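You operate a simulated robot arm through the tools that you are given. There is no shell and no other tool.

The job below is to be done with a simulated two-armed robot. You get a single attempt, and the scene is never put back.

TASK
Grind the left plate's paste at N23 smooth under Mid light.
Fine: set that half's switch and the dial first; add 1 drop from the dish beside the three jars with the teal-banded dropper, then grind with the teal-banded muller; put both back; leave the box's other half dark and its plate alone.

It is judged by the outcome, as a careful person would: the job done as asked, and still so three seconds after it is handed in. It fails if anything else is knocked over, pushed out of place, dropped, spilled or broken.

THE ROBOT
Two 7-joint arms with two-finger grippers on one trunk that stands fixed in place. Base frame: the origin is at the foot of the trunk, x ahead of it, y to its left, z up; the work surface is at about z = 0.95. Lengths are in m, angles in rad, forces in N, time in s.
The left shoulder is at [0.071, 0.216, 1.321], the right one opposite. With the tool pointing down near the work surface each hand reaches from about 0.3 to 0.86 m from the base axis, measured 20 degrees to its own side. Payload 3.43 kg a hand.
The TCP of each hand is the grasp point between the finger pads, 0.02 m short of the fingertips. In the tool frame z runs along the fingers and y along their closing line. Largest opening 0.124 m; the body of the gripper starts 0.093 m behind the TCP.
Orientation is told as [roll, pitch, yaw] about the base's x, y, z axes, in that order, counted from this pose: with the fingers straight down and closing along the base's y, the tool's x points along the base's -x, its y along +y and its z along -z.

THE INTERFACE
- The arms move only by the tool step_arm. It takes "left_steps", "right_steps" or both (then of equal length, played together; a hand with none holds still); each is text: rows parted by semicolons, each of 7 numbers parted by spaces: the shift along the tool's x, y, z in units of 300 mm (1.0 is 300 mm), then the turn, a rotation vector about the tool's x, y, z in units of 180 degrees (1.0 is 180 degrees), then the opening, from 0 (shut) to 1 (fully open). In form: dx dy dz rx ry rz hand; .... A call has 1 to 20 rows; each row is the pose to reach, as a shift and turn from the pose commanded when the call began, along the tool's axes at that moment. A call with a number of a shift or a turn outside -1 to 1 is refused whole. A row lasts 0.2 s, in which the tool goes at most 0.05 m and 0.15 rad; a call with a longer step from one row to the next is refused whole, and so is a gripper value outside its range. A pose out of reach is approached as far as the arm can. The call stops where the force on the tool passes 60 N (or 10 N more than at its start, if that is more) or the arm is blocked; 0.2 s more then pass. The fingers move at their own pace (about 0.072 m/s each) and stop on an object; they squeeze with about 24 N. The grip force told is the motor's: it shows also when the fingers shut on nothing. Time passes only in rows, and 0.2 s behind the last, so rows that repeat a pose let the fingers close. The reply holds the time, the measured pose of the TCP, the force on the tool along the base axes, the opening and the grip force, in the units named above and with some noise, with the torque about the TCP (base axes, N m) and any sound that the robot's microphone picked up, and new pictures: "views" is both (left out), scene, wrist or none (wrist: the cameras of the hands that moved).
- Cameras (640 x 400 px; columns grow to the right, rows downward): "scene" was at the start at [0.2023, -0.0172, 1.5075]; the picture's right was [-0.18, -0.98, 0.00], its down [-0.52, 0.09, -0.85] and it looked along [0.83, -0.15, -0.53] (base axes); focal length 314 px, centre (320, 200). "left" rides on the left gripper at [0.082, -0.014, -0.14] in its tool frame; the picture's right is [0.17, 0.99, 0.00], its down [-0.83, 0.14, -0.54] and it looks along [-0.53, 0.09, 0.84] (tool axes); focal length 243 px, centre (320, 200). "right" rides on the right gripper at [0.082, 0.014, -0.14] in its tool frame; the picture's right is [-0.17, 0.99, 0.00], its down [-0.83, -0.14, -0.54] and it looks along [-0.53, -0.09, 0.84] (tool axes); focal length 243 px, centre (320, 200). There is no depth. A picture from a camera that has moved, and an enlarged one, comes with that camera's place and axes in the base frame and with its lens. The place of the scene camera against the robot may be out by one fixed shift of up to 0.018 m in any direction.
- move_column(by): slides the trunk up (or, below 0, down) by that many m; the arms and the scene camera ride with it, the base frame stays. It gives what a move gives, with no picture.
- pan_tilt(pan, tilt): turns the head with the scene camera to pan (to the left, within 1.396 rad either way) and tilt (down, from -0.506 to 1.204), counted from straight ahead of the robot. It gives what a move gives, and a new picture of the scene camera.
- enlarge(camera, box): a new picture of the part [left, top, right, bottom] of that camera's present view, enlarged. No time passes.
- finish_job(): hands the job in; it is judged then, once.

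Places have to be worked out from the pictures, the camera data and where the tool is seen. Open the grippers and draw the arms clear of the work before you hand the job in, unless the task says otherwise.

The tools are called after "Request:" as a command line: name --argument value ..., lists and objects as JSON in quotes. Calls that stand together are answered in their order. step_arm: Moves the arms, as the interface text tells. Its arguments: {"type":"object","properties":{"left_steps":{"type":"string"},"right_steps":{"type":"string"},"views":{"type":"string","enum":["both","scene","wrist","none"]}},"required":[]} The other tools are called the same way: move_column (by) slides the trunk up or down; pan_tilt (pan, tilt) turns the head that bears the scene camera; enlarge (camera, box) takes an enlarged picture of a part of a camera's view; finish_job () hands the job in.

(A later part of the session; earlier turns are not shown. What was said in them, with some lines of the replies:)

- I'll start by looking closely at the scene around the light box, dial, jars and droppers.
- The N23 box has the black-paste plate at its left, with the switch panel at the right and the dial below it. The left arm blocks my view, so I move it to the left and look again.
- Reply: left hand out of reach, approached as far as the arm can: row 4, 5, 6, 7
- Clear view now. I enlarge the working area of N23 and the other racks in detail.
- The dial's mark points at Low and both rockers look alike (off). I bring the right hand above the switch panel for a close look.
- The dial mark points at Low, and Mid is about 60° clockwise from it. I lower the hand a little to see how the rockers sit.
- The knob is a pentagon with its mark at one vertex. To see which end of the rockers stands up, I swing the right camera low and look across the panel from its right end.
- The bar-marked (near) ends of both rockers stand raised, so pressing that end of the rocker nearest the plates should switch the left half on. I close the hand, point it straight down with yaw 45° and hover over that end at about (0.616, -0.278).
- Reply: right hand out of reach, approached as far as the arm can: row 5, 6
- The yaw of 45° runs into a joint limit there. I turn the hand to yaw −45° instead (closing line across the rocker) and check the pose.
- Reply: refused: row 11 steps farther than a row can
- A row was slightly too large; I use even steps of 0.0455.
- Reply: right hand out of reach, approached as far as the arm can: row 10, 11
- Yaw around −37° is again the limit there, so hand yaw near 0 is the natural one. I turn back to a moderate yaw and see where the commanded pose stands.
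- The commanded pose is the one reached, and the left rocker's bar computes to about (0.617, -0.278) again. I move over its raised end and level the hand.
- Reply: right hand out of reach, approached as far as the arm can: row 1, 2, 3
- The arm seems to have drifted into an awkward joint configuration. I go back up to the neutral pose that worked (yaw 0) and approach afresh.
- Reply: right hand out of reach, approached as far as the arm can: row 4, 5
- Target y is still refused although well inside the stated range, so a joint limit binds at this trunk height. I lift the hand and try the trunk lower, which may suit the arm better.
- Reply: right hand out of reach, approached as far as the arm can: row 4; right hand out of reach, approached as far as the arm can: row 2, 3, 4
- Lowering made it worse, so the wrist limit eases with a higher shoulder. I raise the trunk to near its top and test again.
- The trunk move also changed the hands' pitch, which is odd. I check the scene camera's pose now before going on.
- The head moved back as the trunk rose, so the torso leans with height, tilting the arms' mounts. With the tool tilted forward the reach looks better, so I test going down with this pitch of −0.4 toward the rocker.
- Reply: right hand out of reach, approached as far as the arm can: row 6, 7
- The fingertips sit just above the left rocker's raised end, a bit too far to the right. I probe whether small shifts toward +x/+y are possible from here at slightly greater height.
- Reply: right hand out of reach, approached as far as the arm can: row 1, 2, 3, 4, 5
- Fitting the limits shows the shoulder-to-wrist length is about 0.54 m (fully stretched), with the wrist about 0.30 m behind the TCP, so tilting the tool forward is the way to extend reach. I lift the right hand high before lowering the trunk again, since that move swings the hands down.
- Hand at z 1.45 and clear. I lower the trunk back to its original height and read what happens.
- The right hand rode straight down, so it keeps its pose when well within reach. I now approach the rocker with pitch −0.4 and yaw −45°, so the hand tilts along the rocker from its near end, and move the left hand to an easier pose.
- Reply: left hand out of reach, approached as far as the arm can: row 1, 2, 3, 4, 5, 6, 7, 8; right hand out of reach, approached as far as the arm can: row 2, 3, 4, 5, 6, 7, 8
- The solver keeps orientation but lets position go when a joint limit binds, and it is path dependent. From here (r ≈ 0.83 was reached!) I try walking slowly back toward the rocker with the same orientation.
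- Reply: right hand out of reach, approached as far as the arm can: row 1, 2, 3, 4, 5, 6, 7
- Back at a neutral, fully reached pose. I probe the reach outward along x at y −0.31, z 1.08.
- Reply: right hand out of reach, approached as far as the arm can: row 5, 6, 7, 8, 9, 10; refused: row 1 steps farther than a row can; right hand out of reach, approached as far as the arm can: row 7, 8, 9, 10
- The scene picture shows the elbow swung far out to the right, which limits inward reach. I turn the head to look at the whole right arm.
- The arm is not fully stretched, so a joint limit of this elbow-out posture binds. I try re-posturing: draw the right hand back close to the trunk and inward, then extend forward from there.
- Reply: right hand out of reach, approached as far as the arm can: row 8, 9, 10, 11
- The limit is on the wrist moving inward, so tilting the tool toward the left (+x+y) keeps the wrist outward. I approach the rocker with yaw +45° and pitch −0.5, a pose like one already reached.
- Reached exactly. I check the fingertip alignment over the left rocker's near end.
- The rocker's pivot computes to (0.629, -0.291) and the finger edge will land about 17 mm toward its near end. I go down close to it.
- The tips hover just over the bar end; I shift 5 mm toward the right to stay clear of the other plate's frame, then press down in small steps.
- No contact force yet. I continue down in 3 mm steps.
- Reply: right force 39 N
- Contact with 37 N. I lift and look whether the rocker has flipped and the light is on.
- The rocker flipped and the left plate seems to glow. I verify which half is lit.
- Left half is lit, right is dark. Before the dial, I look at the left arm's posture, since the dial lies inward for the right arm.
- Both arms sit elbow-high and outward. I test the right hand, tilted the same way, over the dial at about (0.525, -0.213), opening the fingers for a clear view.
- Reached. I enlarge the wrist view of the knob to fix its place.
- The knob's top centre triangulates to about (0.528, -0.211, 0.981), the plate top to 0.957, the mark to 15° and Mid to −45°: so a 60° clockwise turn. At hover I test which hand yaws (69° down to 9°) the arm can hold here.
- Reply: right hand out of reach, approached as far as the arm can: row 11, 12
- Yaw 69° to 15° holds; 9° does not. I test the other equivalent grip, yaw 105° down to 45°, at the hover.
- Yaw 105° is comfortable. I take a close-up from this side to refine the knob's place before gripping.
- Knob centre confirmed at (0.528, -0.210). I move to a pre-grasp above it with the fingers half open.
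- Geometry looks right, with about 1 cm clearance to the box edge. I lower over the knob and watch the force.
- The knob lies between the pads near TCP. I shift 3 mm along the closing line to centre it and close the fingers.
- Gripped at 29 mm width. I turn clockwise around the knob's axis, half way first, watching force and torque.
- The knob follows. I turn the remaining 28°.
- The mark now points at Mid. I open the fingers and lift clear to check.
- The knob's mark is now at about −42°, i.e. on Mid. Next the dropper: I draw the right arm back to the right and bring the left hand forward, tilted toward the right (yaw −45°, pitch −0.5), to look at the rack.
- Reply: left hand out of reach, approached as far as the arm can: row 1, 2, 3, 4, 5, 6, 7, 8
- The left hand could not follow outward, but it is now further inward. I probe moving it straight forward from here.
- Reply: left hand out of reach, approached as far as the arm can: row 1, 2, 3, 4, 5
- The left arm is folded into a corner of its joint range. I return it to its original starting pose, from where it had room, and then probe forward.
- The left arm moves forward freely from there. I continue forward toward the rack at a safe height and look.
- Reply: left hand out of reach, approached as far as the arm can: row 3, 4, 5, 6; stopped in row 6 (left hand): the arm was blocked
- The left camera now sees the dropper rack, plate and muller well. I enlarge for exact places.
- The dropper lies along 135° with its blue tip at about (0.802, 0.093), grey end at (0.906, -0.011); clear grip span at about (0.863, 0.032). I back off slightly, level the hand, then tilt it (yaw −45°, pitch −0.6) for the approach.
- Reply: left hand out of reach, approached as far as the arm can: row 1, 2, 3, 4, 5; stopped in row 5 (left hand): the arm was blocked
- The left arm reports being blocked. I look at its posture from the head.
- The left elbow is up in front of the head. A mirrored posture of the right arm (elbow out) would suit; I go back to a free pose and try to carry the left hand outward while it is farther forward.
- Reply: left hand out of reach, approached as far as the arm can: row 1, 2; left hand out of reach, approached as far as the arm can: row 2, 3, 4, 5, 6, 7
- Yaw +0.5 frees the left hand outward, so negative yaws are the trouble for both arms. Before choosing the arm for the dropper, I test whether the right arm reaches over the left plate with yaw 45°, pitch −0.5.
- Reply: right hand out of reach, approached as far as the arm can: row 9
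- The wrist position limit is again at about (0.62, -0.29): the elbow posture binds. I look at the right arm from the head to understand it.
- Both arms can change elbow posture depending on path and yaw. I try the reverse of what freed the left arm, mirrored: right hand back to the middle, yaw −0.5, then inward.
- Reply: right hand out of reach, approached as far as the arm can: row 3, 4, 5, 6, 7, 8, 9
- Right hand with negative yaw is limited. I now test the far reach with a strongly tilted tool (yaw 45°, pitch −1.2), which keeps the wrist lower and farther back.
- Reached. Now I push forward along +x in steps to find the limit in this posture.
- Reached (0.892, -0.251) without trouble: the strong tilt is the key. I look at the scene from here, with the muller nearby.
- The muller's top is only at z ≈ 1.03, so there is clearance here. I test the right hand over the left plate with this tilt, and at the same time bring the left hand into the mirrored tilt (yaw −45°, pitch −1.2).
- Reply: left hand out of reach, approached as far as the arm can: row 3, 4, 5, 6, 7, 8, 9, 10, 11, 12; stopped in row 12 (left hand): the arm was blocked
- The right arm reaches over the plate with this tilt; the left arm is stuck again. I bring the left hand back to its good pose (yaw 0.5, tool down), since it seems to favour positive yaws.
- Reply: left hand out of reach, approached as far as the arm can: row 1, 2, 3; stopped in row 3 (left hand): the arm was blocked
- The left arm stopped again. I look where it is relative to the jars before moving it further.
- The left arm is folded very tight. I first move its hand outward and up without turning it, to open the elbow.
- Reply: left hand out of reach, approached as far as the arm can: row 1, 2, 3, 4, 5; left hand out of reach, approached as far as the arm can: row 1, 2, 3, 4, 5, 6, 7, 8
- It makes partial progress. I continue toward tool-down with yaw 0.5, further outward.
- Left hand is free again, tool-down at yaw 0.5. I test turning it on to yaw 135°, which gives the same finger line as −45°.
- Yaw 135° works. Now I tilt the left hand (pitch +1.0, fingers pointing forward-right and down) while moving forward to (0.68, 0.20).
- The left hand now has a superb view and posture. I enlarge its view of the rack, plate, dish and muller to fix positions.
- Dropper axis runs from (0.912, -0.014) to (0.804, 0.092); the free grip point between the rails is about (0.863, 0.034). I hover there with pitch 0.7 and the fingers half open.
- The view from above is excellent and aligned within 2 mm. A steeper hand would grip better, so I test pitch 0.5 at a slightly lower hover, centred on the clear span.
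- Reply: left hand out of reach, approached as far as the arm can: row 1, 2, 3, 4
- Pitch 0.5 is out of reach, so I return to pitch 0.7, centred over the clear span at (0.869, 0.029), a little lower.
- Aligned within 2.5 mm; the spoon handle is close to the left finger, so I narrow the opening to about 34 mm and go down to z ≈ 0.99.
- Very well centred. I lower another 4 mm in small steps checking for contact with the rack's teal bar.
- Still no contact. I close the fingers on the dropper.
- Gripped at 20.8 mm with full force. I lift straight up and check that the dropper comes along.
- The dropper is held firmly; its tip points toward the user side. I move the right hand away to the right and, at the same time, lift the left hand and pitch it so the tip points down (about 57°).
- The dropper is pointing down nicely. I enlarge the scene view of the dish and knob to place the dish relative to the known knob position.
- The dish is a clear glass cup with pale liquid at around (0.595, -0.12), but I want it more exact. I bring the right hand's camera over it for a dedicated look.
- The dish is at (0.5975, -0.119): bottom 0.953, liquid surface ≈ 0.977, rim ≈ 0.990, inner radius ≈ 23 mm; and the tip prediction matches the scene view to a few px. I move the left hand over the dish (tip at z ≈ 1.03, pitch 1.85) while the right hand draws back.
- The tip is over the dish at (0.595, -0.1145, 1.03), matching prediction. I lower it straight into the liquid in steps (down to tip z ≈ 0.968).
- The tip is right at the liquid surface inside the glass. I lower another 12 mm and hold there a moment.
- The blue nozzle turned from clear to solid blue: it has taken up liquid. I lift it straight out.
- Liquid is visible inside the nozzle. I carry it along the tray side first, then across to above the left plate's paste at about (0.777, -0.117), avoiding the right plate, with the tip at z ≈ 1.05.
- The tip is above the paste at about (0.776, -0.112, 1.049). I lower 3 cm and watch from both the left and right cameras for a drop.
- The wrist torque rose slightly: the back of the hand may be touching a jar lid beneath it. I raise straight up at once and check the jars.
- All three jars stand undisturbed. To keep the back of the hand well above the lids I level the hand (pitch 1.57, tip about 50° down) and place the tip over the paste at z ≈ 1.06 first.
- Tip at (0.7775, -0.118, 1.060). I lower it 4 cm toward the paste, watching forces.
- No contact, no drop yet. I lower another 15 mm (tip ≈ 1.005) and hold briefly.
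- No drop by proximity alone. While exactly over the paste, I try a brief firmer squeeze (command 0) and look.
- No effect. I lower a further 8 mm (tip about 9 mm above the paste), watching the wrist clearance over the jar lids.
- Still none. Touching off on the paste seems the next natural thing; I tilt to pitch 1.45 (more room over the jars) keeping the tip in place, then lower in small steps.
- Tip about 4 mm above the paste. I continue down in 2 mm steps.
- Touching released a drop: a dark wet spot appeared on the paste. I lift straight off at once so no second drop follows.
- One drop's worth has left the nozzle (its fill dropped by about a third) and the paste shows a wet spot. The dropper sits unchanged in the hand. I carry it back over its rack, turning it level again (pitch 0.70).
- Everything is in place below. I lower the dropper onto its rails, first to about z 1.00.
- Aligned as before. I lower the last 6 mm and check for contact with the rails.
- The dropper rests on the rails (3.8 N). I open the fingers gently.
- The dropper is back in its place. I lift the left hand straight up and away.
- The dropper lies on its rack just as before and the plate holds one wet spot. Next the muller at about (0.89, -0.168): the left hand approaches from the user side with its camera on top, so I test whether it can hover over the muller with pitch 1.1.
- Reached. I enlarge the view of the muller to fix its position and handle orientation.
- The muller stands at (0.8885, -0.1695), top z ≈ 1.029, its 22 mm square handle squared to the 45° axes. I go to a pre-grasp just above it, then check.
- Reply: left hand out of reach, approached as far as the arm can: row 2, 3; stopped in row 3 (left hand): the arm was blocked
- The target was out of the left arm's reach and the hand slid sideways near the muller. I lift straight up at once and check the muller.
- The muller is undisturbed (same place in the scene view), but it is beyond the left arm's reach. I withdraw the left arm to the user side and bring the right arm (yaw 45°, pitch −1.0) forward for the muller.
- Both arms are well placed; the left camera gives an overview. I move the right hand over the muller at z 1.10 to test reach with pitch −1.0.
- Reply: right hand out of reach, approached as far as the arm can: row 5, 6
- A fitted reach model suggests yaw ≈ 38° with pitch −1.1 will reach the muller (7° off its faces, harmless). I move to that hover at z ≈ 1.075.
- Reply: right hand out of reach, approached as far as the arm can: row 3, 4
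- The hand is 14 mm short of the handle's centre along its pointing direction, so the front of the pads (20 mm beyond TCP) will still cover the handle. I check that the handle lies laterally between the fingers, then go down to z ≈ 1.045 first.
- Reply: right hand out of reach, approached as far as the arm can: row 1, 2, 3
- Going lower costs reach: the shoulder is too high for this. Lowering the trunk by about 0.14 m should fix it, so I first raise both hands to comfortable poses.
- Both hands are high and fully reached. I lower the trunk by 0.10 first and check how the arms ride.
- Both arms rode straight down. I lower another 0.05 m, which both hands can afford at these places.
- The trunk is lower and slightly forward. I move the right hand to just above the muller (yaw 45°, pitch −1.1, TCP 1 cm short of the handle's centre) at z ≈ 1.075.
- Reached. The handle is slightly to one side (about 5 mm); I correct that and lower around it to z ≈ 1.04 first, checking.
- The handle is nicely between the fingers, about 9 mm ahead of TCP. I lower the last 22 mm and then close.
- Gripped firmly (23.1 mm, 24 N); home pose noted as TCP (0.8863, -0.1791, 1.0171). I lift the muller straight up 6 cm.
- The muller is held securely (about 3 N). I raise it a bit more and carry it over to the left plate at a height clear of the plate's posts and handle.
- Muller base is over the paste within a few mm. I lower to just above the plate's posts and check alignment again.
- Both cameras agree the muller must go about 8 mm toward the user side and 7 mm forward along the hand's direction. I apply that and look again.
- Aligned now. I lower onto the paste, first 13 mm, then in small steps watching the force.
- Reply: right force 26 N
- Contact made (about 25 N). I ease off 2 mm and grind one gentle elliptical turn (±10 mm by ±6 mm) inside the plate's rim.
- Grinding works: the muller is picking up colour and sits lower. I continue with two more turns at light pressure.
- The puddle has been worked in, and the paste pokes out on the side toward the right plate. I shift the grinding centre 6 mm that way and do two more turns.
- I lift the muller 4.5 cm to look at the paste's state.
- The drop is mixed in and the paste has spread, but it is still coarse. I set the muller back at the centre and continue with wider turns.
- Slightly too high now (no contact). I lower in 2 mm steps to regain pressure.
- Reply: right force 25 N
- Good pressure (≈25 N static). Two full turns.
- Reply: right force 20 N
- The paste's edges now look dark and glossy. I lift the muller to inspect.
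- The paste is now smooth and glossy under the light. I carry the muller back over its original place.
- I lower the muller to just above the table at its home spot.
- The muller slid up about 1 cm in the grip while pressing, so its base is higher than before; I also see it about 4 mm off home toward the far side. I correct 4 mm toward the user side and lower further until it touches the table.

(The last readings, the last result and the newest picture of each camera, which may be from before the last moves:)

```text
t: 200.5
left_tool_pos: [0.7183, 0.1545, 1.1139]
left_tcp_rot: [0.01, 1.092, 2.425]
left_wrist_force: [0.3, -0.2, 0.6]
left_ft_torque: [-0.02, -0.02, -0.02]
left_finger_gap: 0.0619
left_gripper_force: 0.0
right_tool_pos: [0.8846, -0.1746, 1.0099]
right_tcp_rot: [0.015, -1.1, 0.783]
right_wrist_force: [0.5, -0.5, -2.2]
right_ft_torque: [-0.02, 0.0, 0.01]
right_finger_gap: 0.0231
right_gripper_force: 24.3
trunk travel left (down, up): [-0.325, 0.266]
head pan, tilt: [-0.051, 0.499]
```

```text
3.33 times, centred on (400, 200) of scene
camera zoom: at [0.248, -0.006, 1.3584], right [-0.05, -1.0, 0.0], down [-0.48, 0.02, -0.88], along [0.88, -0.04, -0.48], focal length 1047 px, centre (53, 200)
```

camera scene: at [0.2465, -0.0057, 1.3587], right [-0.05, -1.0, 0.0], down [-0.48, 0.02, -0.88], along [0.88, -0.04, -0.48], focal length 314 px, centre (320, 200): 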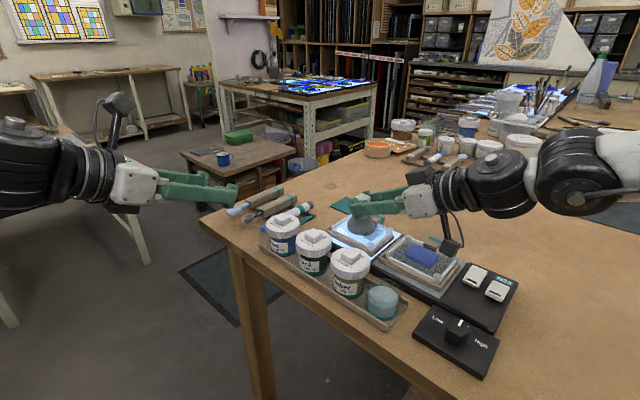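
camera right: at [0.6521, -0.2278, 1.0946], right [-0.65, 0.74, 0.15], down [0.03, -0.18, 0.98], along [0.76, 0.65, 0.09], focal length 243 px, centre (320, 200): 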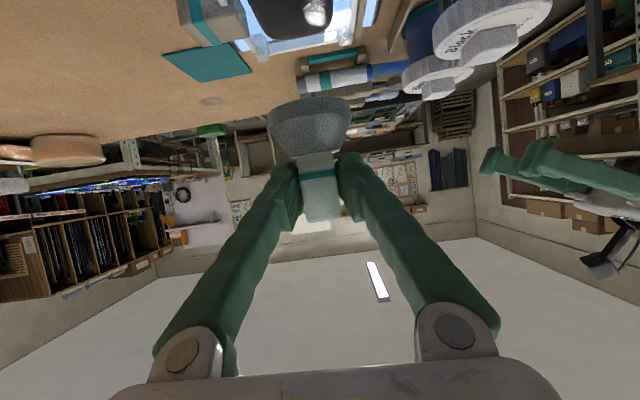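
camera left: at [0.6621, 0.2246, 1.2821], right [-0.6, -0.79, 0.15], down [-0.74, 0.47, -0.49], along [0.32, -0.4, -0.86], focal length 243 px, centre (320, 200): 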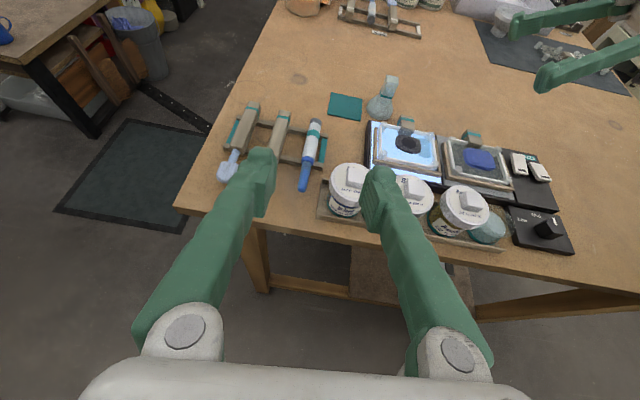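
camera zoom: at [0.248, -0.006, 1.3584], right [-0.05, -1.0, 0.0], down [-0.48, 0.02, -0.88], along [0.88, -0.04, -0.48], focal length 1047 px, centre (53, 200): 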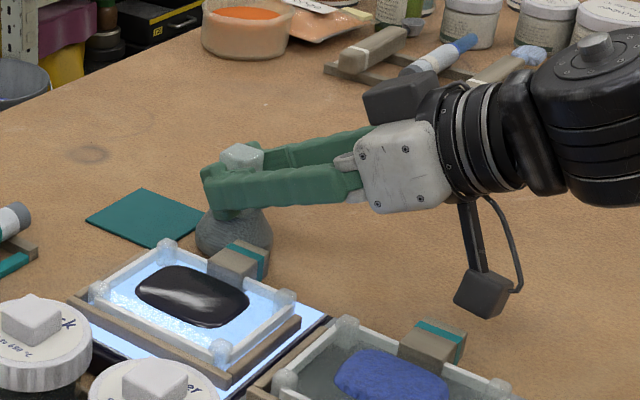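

Base outline now matches its original place. A couple more millimetres to touch.

Request:
step_arm --right_steps "0.0045 0 0.0023 0 0 0 0.1; 0.0074 0 0.0038 0 0 0 0.1" --views "none"

Request:
step_arm --right_steps "0.003 0 0.0015 0 0 0 0.1; 0.0059 0 0.003 0 0 0 0.1" --views "none"

```text
t: 201.1
left_tool_pos: [0.7176, 0.155, 1.1141]
left_tcp_rot: [0.008, 1.093, 2.423]
left_wrist_force: [1.3, 0.2, 0.5]
left_ft_torque: [-0.02, 0.02, -0.02]
left_finger_gap: 0.062
left_gripper_force: 0.1
right_tool_pos: [0.8842, -0.1744, 1.0081]
right_tcp_rot: [0.016, -1.101, 0.784]
right_wrist_force: [-1.1, -0.3, -2.1]
right_ft_torque: [-0.01, 0.03, 0.01]
right_finger_gap: 0.0231
right_gripper_force: 23.6
trunk travel left (down, up): [-0.325, 0.266]
head pan, tilt: [-0.051, 0.499]
```

```text
t: 201.7
left_tool_pos: [0.7176, 0.1549, 1.1141]
left_tcp_rot: [0.008, 1.093, 2.424]
left_wrist_force: [-0.2, 0.1, -0.3]
left_ft_torque: [-0.01, 0.0, -0.01]
left_finger_gap: 0.062
left_gripper_force: 0.1
right_tool_pos: [0.8835, -0.1748, 1.0058]
right_tcp_rot: [0.016, -1.099, 0.784]
right_wrist_force: [-0.4, 0.0, -2.5]
right_ft_torque: [-0.03, 0.02, -0.01]
right_finger_gap: 0.023
right_gripper_force: 24.5
trunk travel left (down, up): [-0.325, 0.266]
head pan, tilt: [-0.051, 0.499]
```

Request:
step_arm --right_steps "0.003 0 0.0015 0 0 0 0.1; 0.0059 0 0.003 0 0 0 0.1" --views "none"

Request:
step_arm --right_steps "0.003 0 0.0015 0 0 0 0.1; 0.0059 0 0.003 0 0 0 0.1" --views "none"

Request:
enlarge --camera "left" --box '[340, 30, 480, 140]'

Request:
enlarge --camera "scene" --box '[330, 170, 410, 230]'

```text
t: 202.3
left_tool_pos: [0.7175, 0.1555, 1.1143]
left_tcp_rot: [0.006, 1.091, 2.423]
left_wrist_force: [0.0, 0.3, -1.5]
left_ft_torque: [0.01, 0.01, 0.01]
left_finger_gap: 0.0618
left_gripper_force: 0.1
right_tool_pos: [0.8842, -0.1736, 1.0069]
right_tcp_rot: [0.011, -1.102, 0.788]
right_wrist_force: [0.2, 0.8, 2.2]
right_ft_torque: [-0.06, 0.03, -0.01]
right_finger_gap: 0.0229
right_gripper_force: 23.4
trunk travel left (down, up): [-0.325, 0.266]
head pan, tilt: [-0.051, 0.499]
```

```text
t: 202.9
left_tool_pos: [0.7162, 0.1541, 1.1163]
left_tcp_rot: [0.008, 1.096, 2.423]
left_wrist_force: [0.0, -0.2, -0.5]
left_ft_torque: [0.01, 0.01, 0.02]
left_finger_gap: 0.062
left_gripper_force: 0.1
right_tool_pos: [0.884, -0.1729, 1.0059]
right_tcp_rot: [0.011, -1.106, 0.788]
right_wrist_force: [-1.3, -1.4, 12.4]
right_ft_torque: [-0.24, 0.27, 0.02]
right_finger_gap: 0.0232
right_gripper_force: 23.5
trunk travel left (down, up): [-0.325, 0.266]
head pan, tilt: [-0.051, 0.499]
```

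```text
3.64 times, centred on (410, 85) of left
camera zoom: at [0.6607, 0.2236, 1.2529], right [-0.6, -0.79, 0.15], down [-0.74, 0.47, -0.49], along [0.32, -0.4, -0.86], focal length 882 px, centre (-7, 618)
```

zoom: 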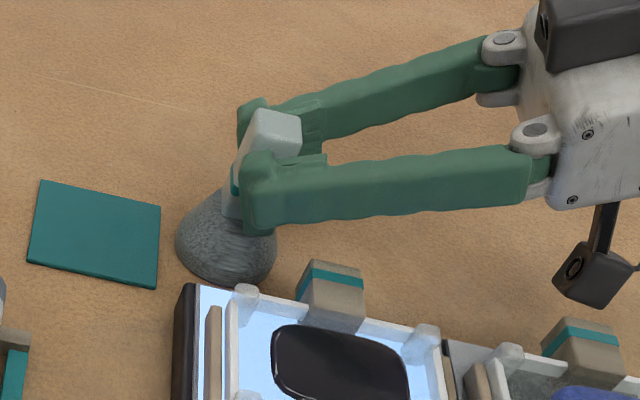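

```text
6.67 times, centred on (370, 200) of scene
camera zoom: at [0.2461, -0.0058, 1.3588], right [-0.05, -1.0, 0.0], down [-0.48, 0.02, -0.88], along [0.88, -0.04, -0.48], focal length 2094 px, centre (-13, 200)
```

zoom: 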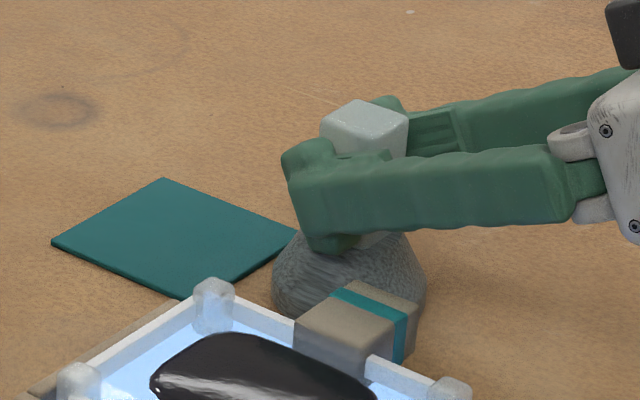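

The base stands on the table at its original spot (matching to a few px). I ease the pressure and open the fingers.

Request:
step_arm --right_steps "-0.0045 0 -0.0023 0 0 0 0.1; -0.0074 0 -0.0038 0 0 0 0.1; -0.0074 0 -0.0038 0 0 0 0.22; -0.0074 0 -0.0038 0 0 0 0.3; -0.0074 0 -0.0038 0 0 0 0.4; -0.0074 0 -0.0038 0 0 0 0.45" --views "wrist"

Request:
enlarge --camera "left" --box '[340, 30, 480, 140]'

Request:
enlarge --camera "right" --box '[230, 60, 410, 230]'

```text
t: 204.3
left_tool_pos: [0.7184, 0.1547, 1.1144]
left_tcp_rot: [0.008, 1.091, 2.42]
left_wrist_force: [-0.6, 0.3, 0.3]
left_ft_torque: [0.03, -0.04, 0.01]
left_finger_gap: 0.062
left_gripper_force: 0.1
right_tool_pos: [0.8837, -0.1766, 1.0033]
right_tcp_rot: [0.013, -1.1, 0.783]
right_wrist_force: [0.3, 0.3, -0.2]
right_ft_torque: [0.02, 0.01, 0.0]
right_finger_gap: 0.0559
right_gripper_force: 0.1
trunk travel left (down, up): [-0.325, 0.266]
head pan, tilt: [-0.051, 0.499]
camera right: at [0.7606, -0.282, 0.9932], right [-0.65, 0.74, 0.15], down [0.03, -0.18, 0.98], along [0.76, 0.65, 0.09], focal length 243 px, centre (320, 200)
```

right: 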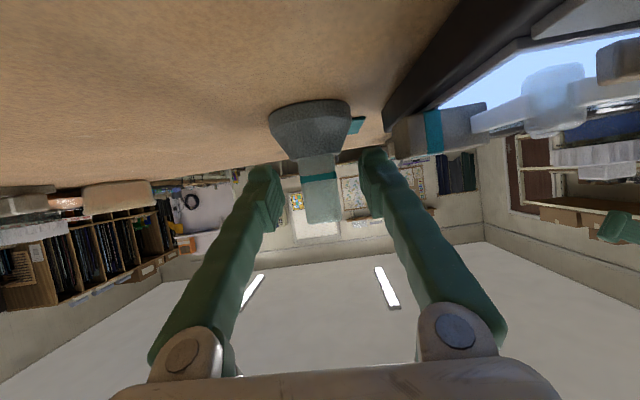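

```text
3.64 times, centred on (410, 85) of left
camera zoom: at [0.6621, 0.2236, 1.252], right [-0.6, -0.79, 0.15], down [-0.74, 0.47, -0.49], along [0.32, -0.4, -0.86], focal length 882 px, centre (-7, 618)
```

zoom: 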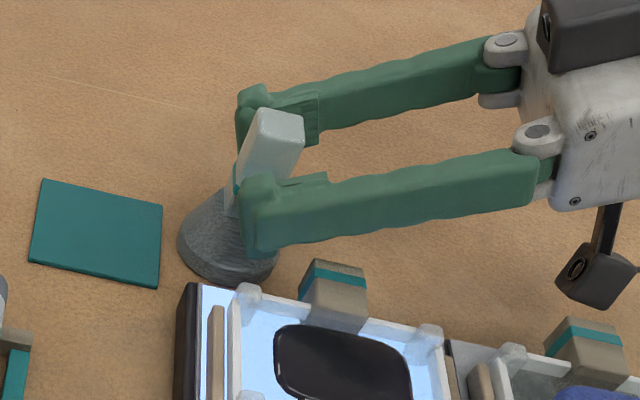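

```text
2.35 times, centred on (320, 145) of right
camera zoom: at [0.7606, -0.282, 0.9932], right [-0.65, 0.74, 0.15], down [0.03, -0.18, 0.98], along [0.76, 0.65, 0.09], focal length 571 px, centre (320, 329)
```

zoom: 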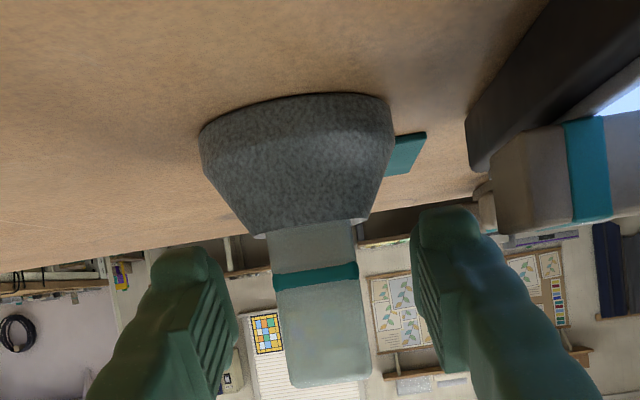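

The muller stands free and upright at its place. I raise the right hand straight up and draw it back to the right.

Request:
step_arm --right_steps "-0.06 0 -0.0305 0 0 0 0.45; -0.12 0 -0.061 0 0 0 0.45; -0.18 0 -0.0915 0 0 0 0.45; -0.238 0 -0.121 0 0 0 0.45; -0.238 -0.06 -0.2 0 0 0 0.45; -0.235 -0.12 -0.33 0 0 0 0.45; -0.23 -0.18 -0.46 0 0 0 0.45; -0.225 -0.24 -0.59 0 0 0 0.45; -0.22 -0.3 -0.72 0 0 0 0.45" --views "both"

Request:
enlarge --camera "left" --box '[190, 40, 600, 300]'

Request:
enlarge --camera "scene" --box '[320, 160, 530, 390]'

```text
t: 206.3
left_tool_pos: [0.7177, 0.1551, 1.1148]
left_tcp_rot: [0.008, 1.091, 2.421]
left_wrist_force: [-0.4, 0.0, -0.3]
left_ft_torque: [0.0, -0.01, -0.01]
left_finger_gap: 0.062
left_gripper_force: 0.0
right_tool_pos: [0.8338, -0.356, 1.1583]
right_tcp_rot: [0.018, -1.099, 0.784]
right_wrist_force: [-1.4, 0.0, -0.2]
right_ft_torque: [0.02, -0.02, -0.02]
right_finger_gap: 0.0558
right_gripper_force: 0.1
trunk travel left (down, up): [-0.325, 0.266]
head pan, tilt: [-0.051, 0.499]
camera scene: at [0.2469, -0.0064, 1.3586], right [-0.05, -1.0, 0.0], down [-0.48, 0.02, -0.88], along [0.88, -0.04, -0.48], focal length 314 px, centre (320, 200)
camera right: at [0.7103, -0.4637, 1.1483], right [-0.65, 0.74, 0.16], down [0.03, -0.18, 0.98], along [0.76, 0.65, 0.09], focal length 243 px, centre (320, 200)
```

scene: 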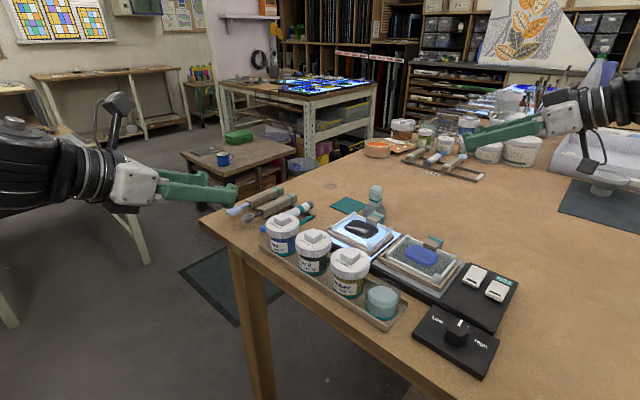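
right: 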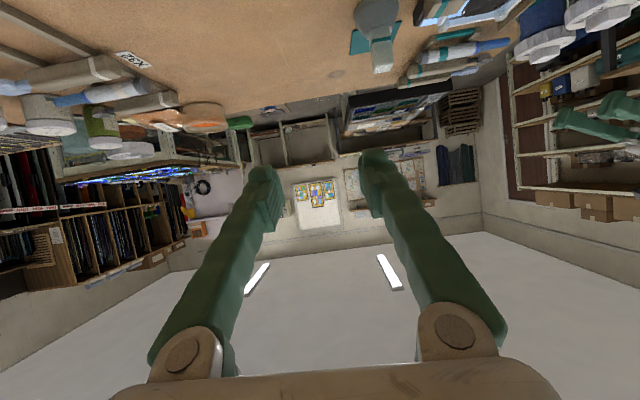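

```text
1.54 times, centred on (395, 170) of left
camera zoom: at [0.6614, 0.2231, 1.2526], right [-0.6, -0.79, 0.15], down [-0.74, 0.47, -0.49], along [0.32, -0.4, -0.86], focal length 373 px, centre (205, 246)
```

zoom: 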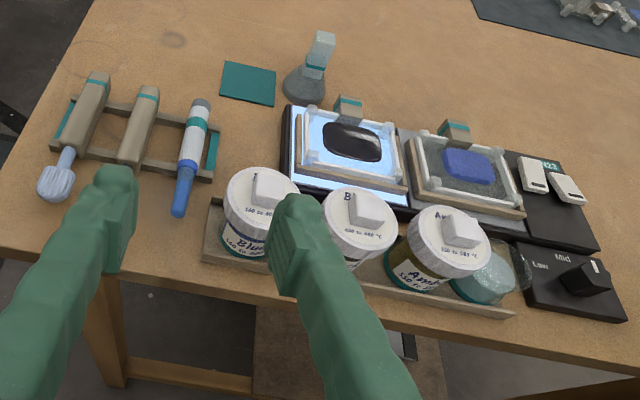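

```text
1.74 times, centred on (425, 275) of scene
camera zoom: at [0.2469, -0.0064, 1.3586], right [-0.05, -1.0, 0.0], down [-0.48, 0.02, -0.88], along [0.88, -0.04, -0.48], focal length 546 px, centre (137, 70)
```

zoom: 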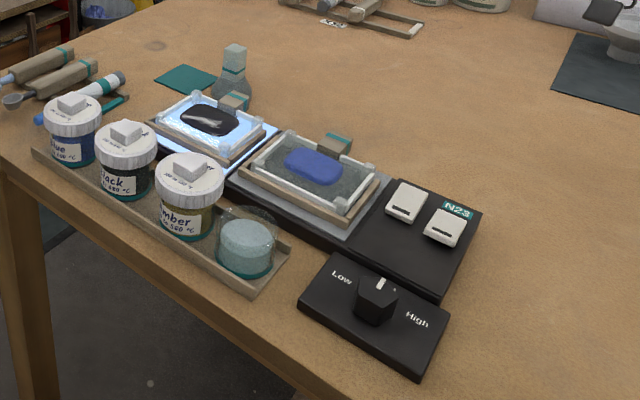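

Everything is in order: left half lit, dial on Mid, paste smooth, dropper and muller back, right plate untouched and dark. I open both hands fully and draw the arms clear of the work.

Request:
step_arm --right_steps "0.0165 0.0573 -0.1163 0 0 0 0.6; 0.0331 0.1146 -0.2325 0 0 0 0.8; 0.0496 0.1719 -0.3488 0 0 0 1; 0.0661 0.2292 -0.465 0 0 0 1; 0.0826 0.2865 -0.5813 0 0 0 1; 0.0992 0.3438 -0.6975 0 0 0 1; 0.1157 0.4011 -0.8138 0 0 0 1" --left_steps "-0.0152 0.0011 -0.0911 0 0 0 0.6; -0.0304 0.0022 -0.1822 0 0 0 0.8; -0.0456 0.0033 -0.2733 0 0 0 1; -0.0608 0.0043 -0.3643 0 0 0 1; -0.076 0.0054 -0.4554 0 0 0 1; -0.0912 0.0065 -0.5465 0 0 0 1; -0.1064 0.0076 -0.6376 0 0 0 1" --views "both"

Request:
enlarge --camera "left" --box '[200, 20, 600, 240]'

Request:
enlarge --camera "scene" --box '[220, 170, 420, 300]'

Request:
enlarge --camera "scene" --box '[400, 250, 530, 390]'

```text
t: 207.9
left_tool_pos: [0.5757, 0.2765, 1.1761]
left_tcp_rot: [0.005, 1.093, 2.421]
left_wrist_force: [-0.6, -0.6, 0.4]
left_ft_torque: [0.0, -0.01, 0.0]
left_finger_gap: 0.124
left_gripper_force: 0.0
right_tool_pos: [0.588, -0.4385, 1.241]
right_tcp_rot: [0.012, -1.102, 0.788]
right_wrist_force: [0.1, -0.3, -0.2]
right_ft_torque: [-0.03, -0.02, 0.0]
right_finger_gap: 0.124
right_gripper_force: 0.0
trunk travel left (down, up): [-0.325, 0.266]
head pan, tilt: [-0.051, 0.499]
camera scene: at [0.2459, -0.0061, 1.3588], right [-0.05, -1.0, 0.0], down [-0.48, 0.02, -0.88], along [0.88, -0.04, -0.48], focal length 314 px, centre (320, 200)
camera right: at [0.4639, -0.5456, 1.2297], right [-0.65, 0.74, 0.15], down [0.03, -0.18, 0.98], along [0.76, 0.65, 0.09], focal length 243 px, centre (320, 200)
camera left: at [0.5211, 0.3454, 1.3134], right [-0.6, -0.79, 0.15], down [-0.74, 0.47, -0.49], along [0.32, -0.4, -0.86], focal length 243 px, centre (320, 200)
```

scene: 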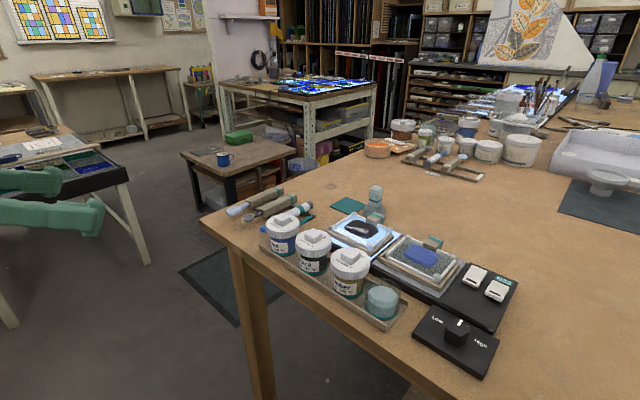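
right: 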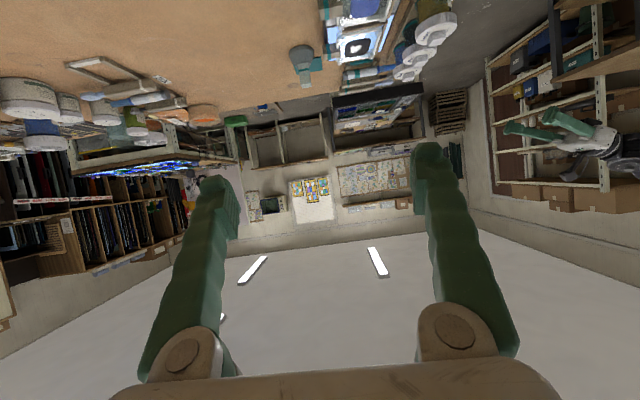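
left: 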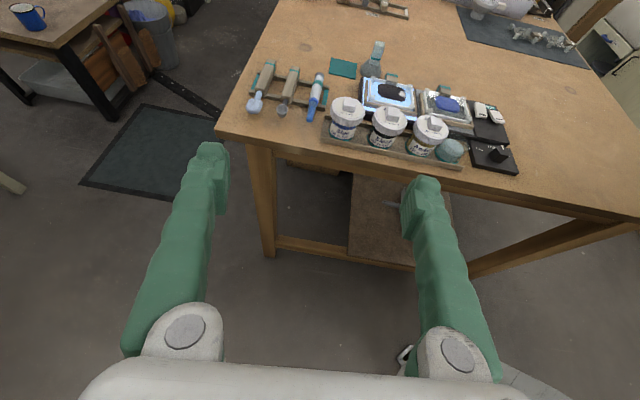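

```text
1.60 times, centred on (400, 130) of left
camera zoom: at [0.5211, 0.3454, 1.3134], right [-0.6, -0.79, 0.15], down [-0.74, 0.47, -0.49], along [0.32, -0.4, -0.86], focal length 388 px, centre (192, 312)
```

zoom: 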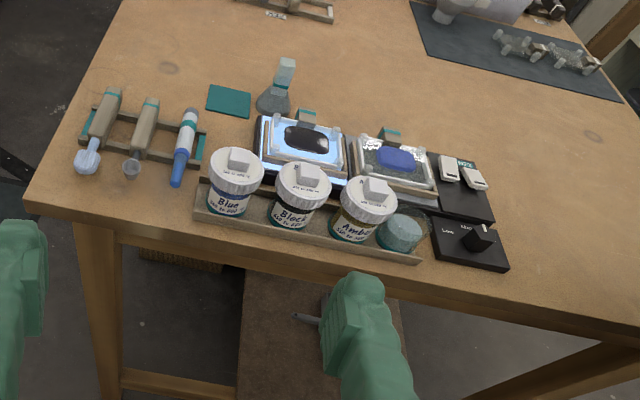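

```text
3.08 times, centred on (320, 235) of scene
camera zoom: at [0.2459, -0.0061, 1.3588], right [-0.05, -1.0, 0.0], down [-0.48, 0.02, -0.88], along [0.88, -0.04, -0.48], focal length 966 px, centre (320, 92)
```

zoom: 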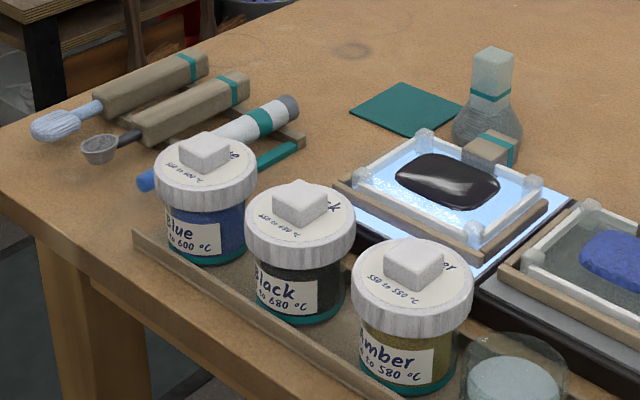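

```text
2.86 times, centred on (465, 320) of scene
camera zoom: at [0.2459, -0.0061, 1.3588], right [-0.05, -1.0, 0.0], down [-0.48, 0.02, -0.88], along [0.88, -0.04, -0.48], focal length 897 px, centre (-94, -143)
```

zoom: 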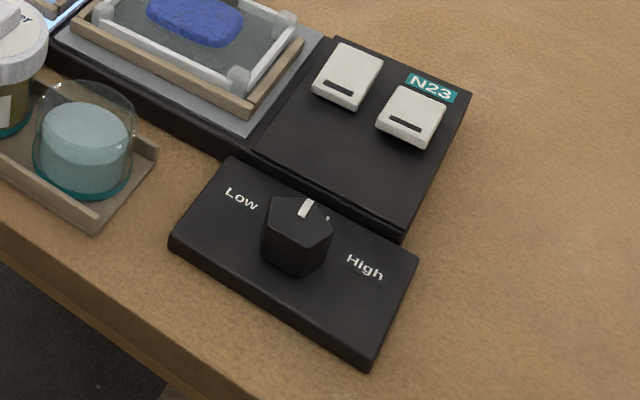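

The final views show the job complete: left half lit, the other half dark, dial on Mid, paste smooth and glossy, dropper on its rack, and muller standing at its place. The jars and dish are undisturbed, and both arms are clear with open hands. I hand the job in.

Request:
finish_job

```text
The job is handed in.
```

I ground the left plate's paste at N23 smooth under Mid light and handed the job in. The last pictures before hand-in showed everything as asked; the hand-in itself gave no verdict.

- **Light:** I pressed the left half's switch and turned the dial from Low to Mid before anything else. The left half is lit and the other half stayed dark.
- **Drop:** The dropper let go when its tip touched the paste, and I lifted it off at once. I take that as one drop: the nozzle's fill fell by about a third and one wet spot appeared.
- **Paste:** I ground it with the teal-banded muller in several turns. It is now dark, even and glossy.
- **Put back:** The dropper lies on its rack as before. The muller stands within a few millimetres of where it was.
- **Other things:** While I was placing the drop, the left wrist may have lightly touched a jar lid. I lifted away, and the jars stood undisturbed afterwards. The right plate and the dish were left as they were.

Both hands are open and clear of the bench. The trunk is 0.15 m lower than at the start, because the right arm could not reach the muller otherwise.
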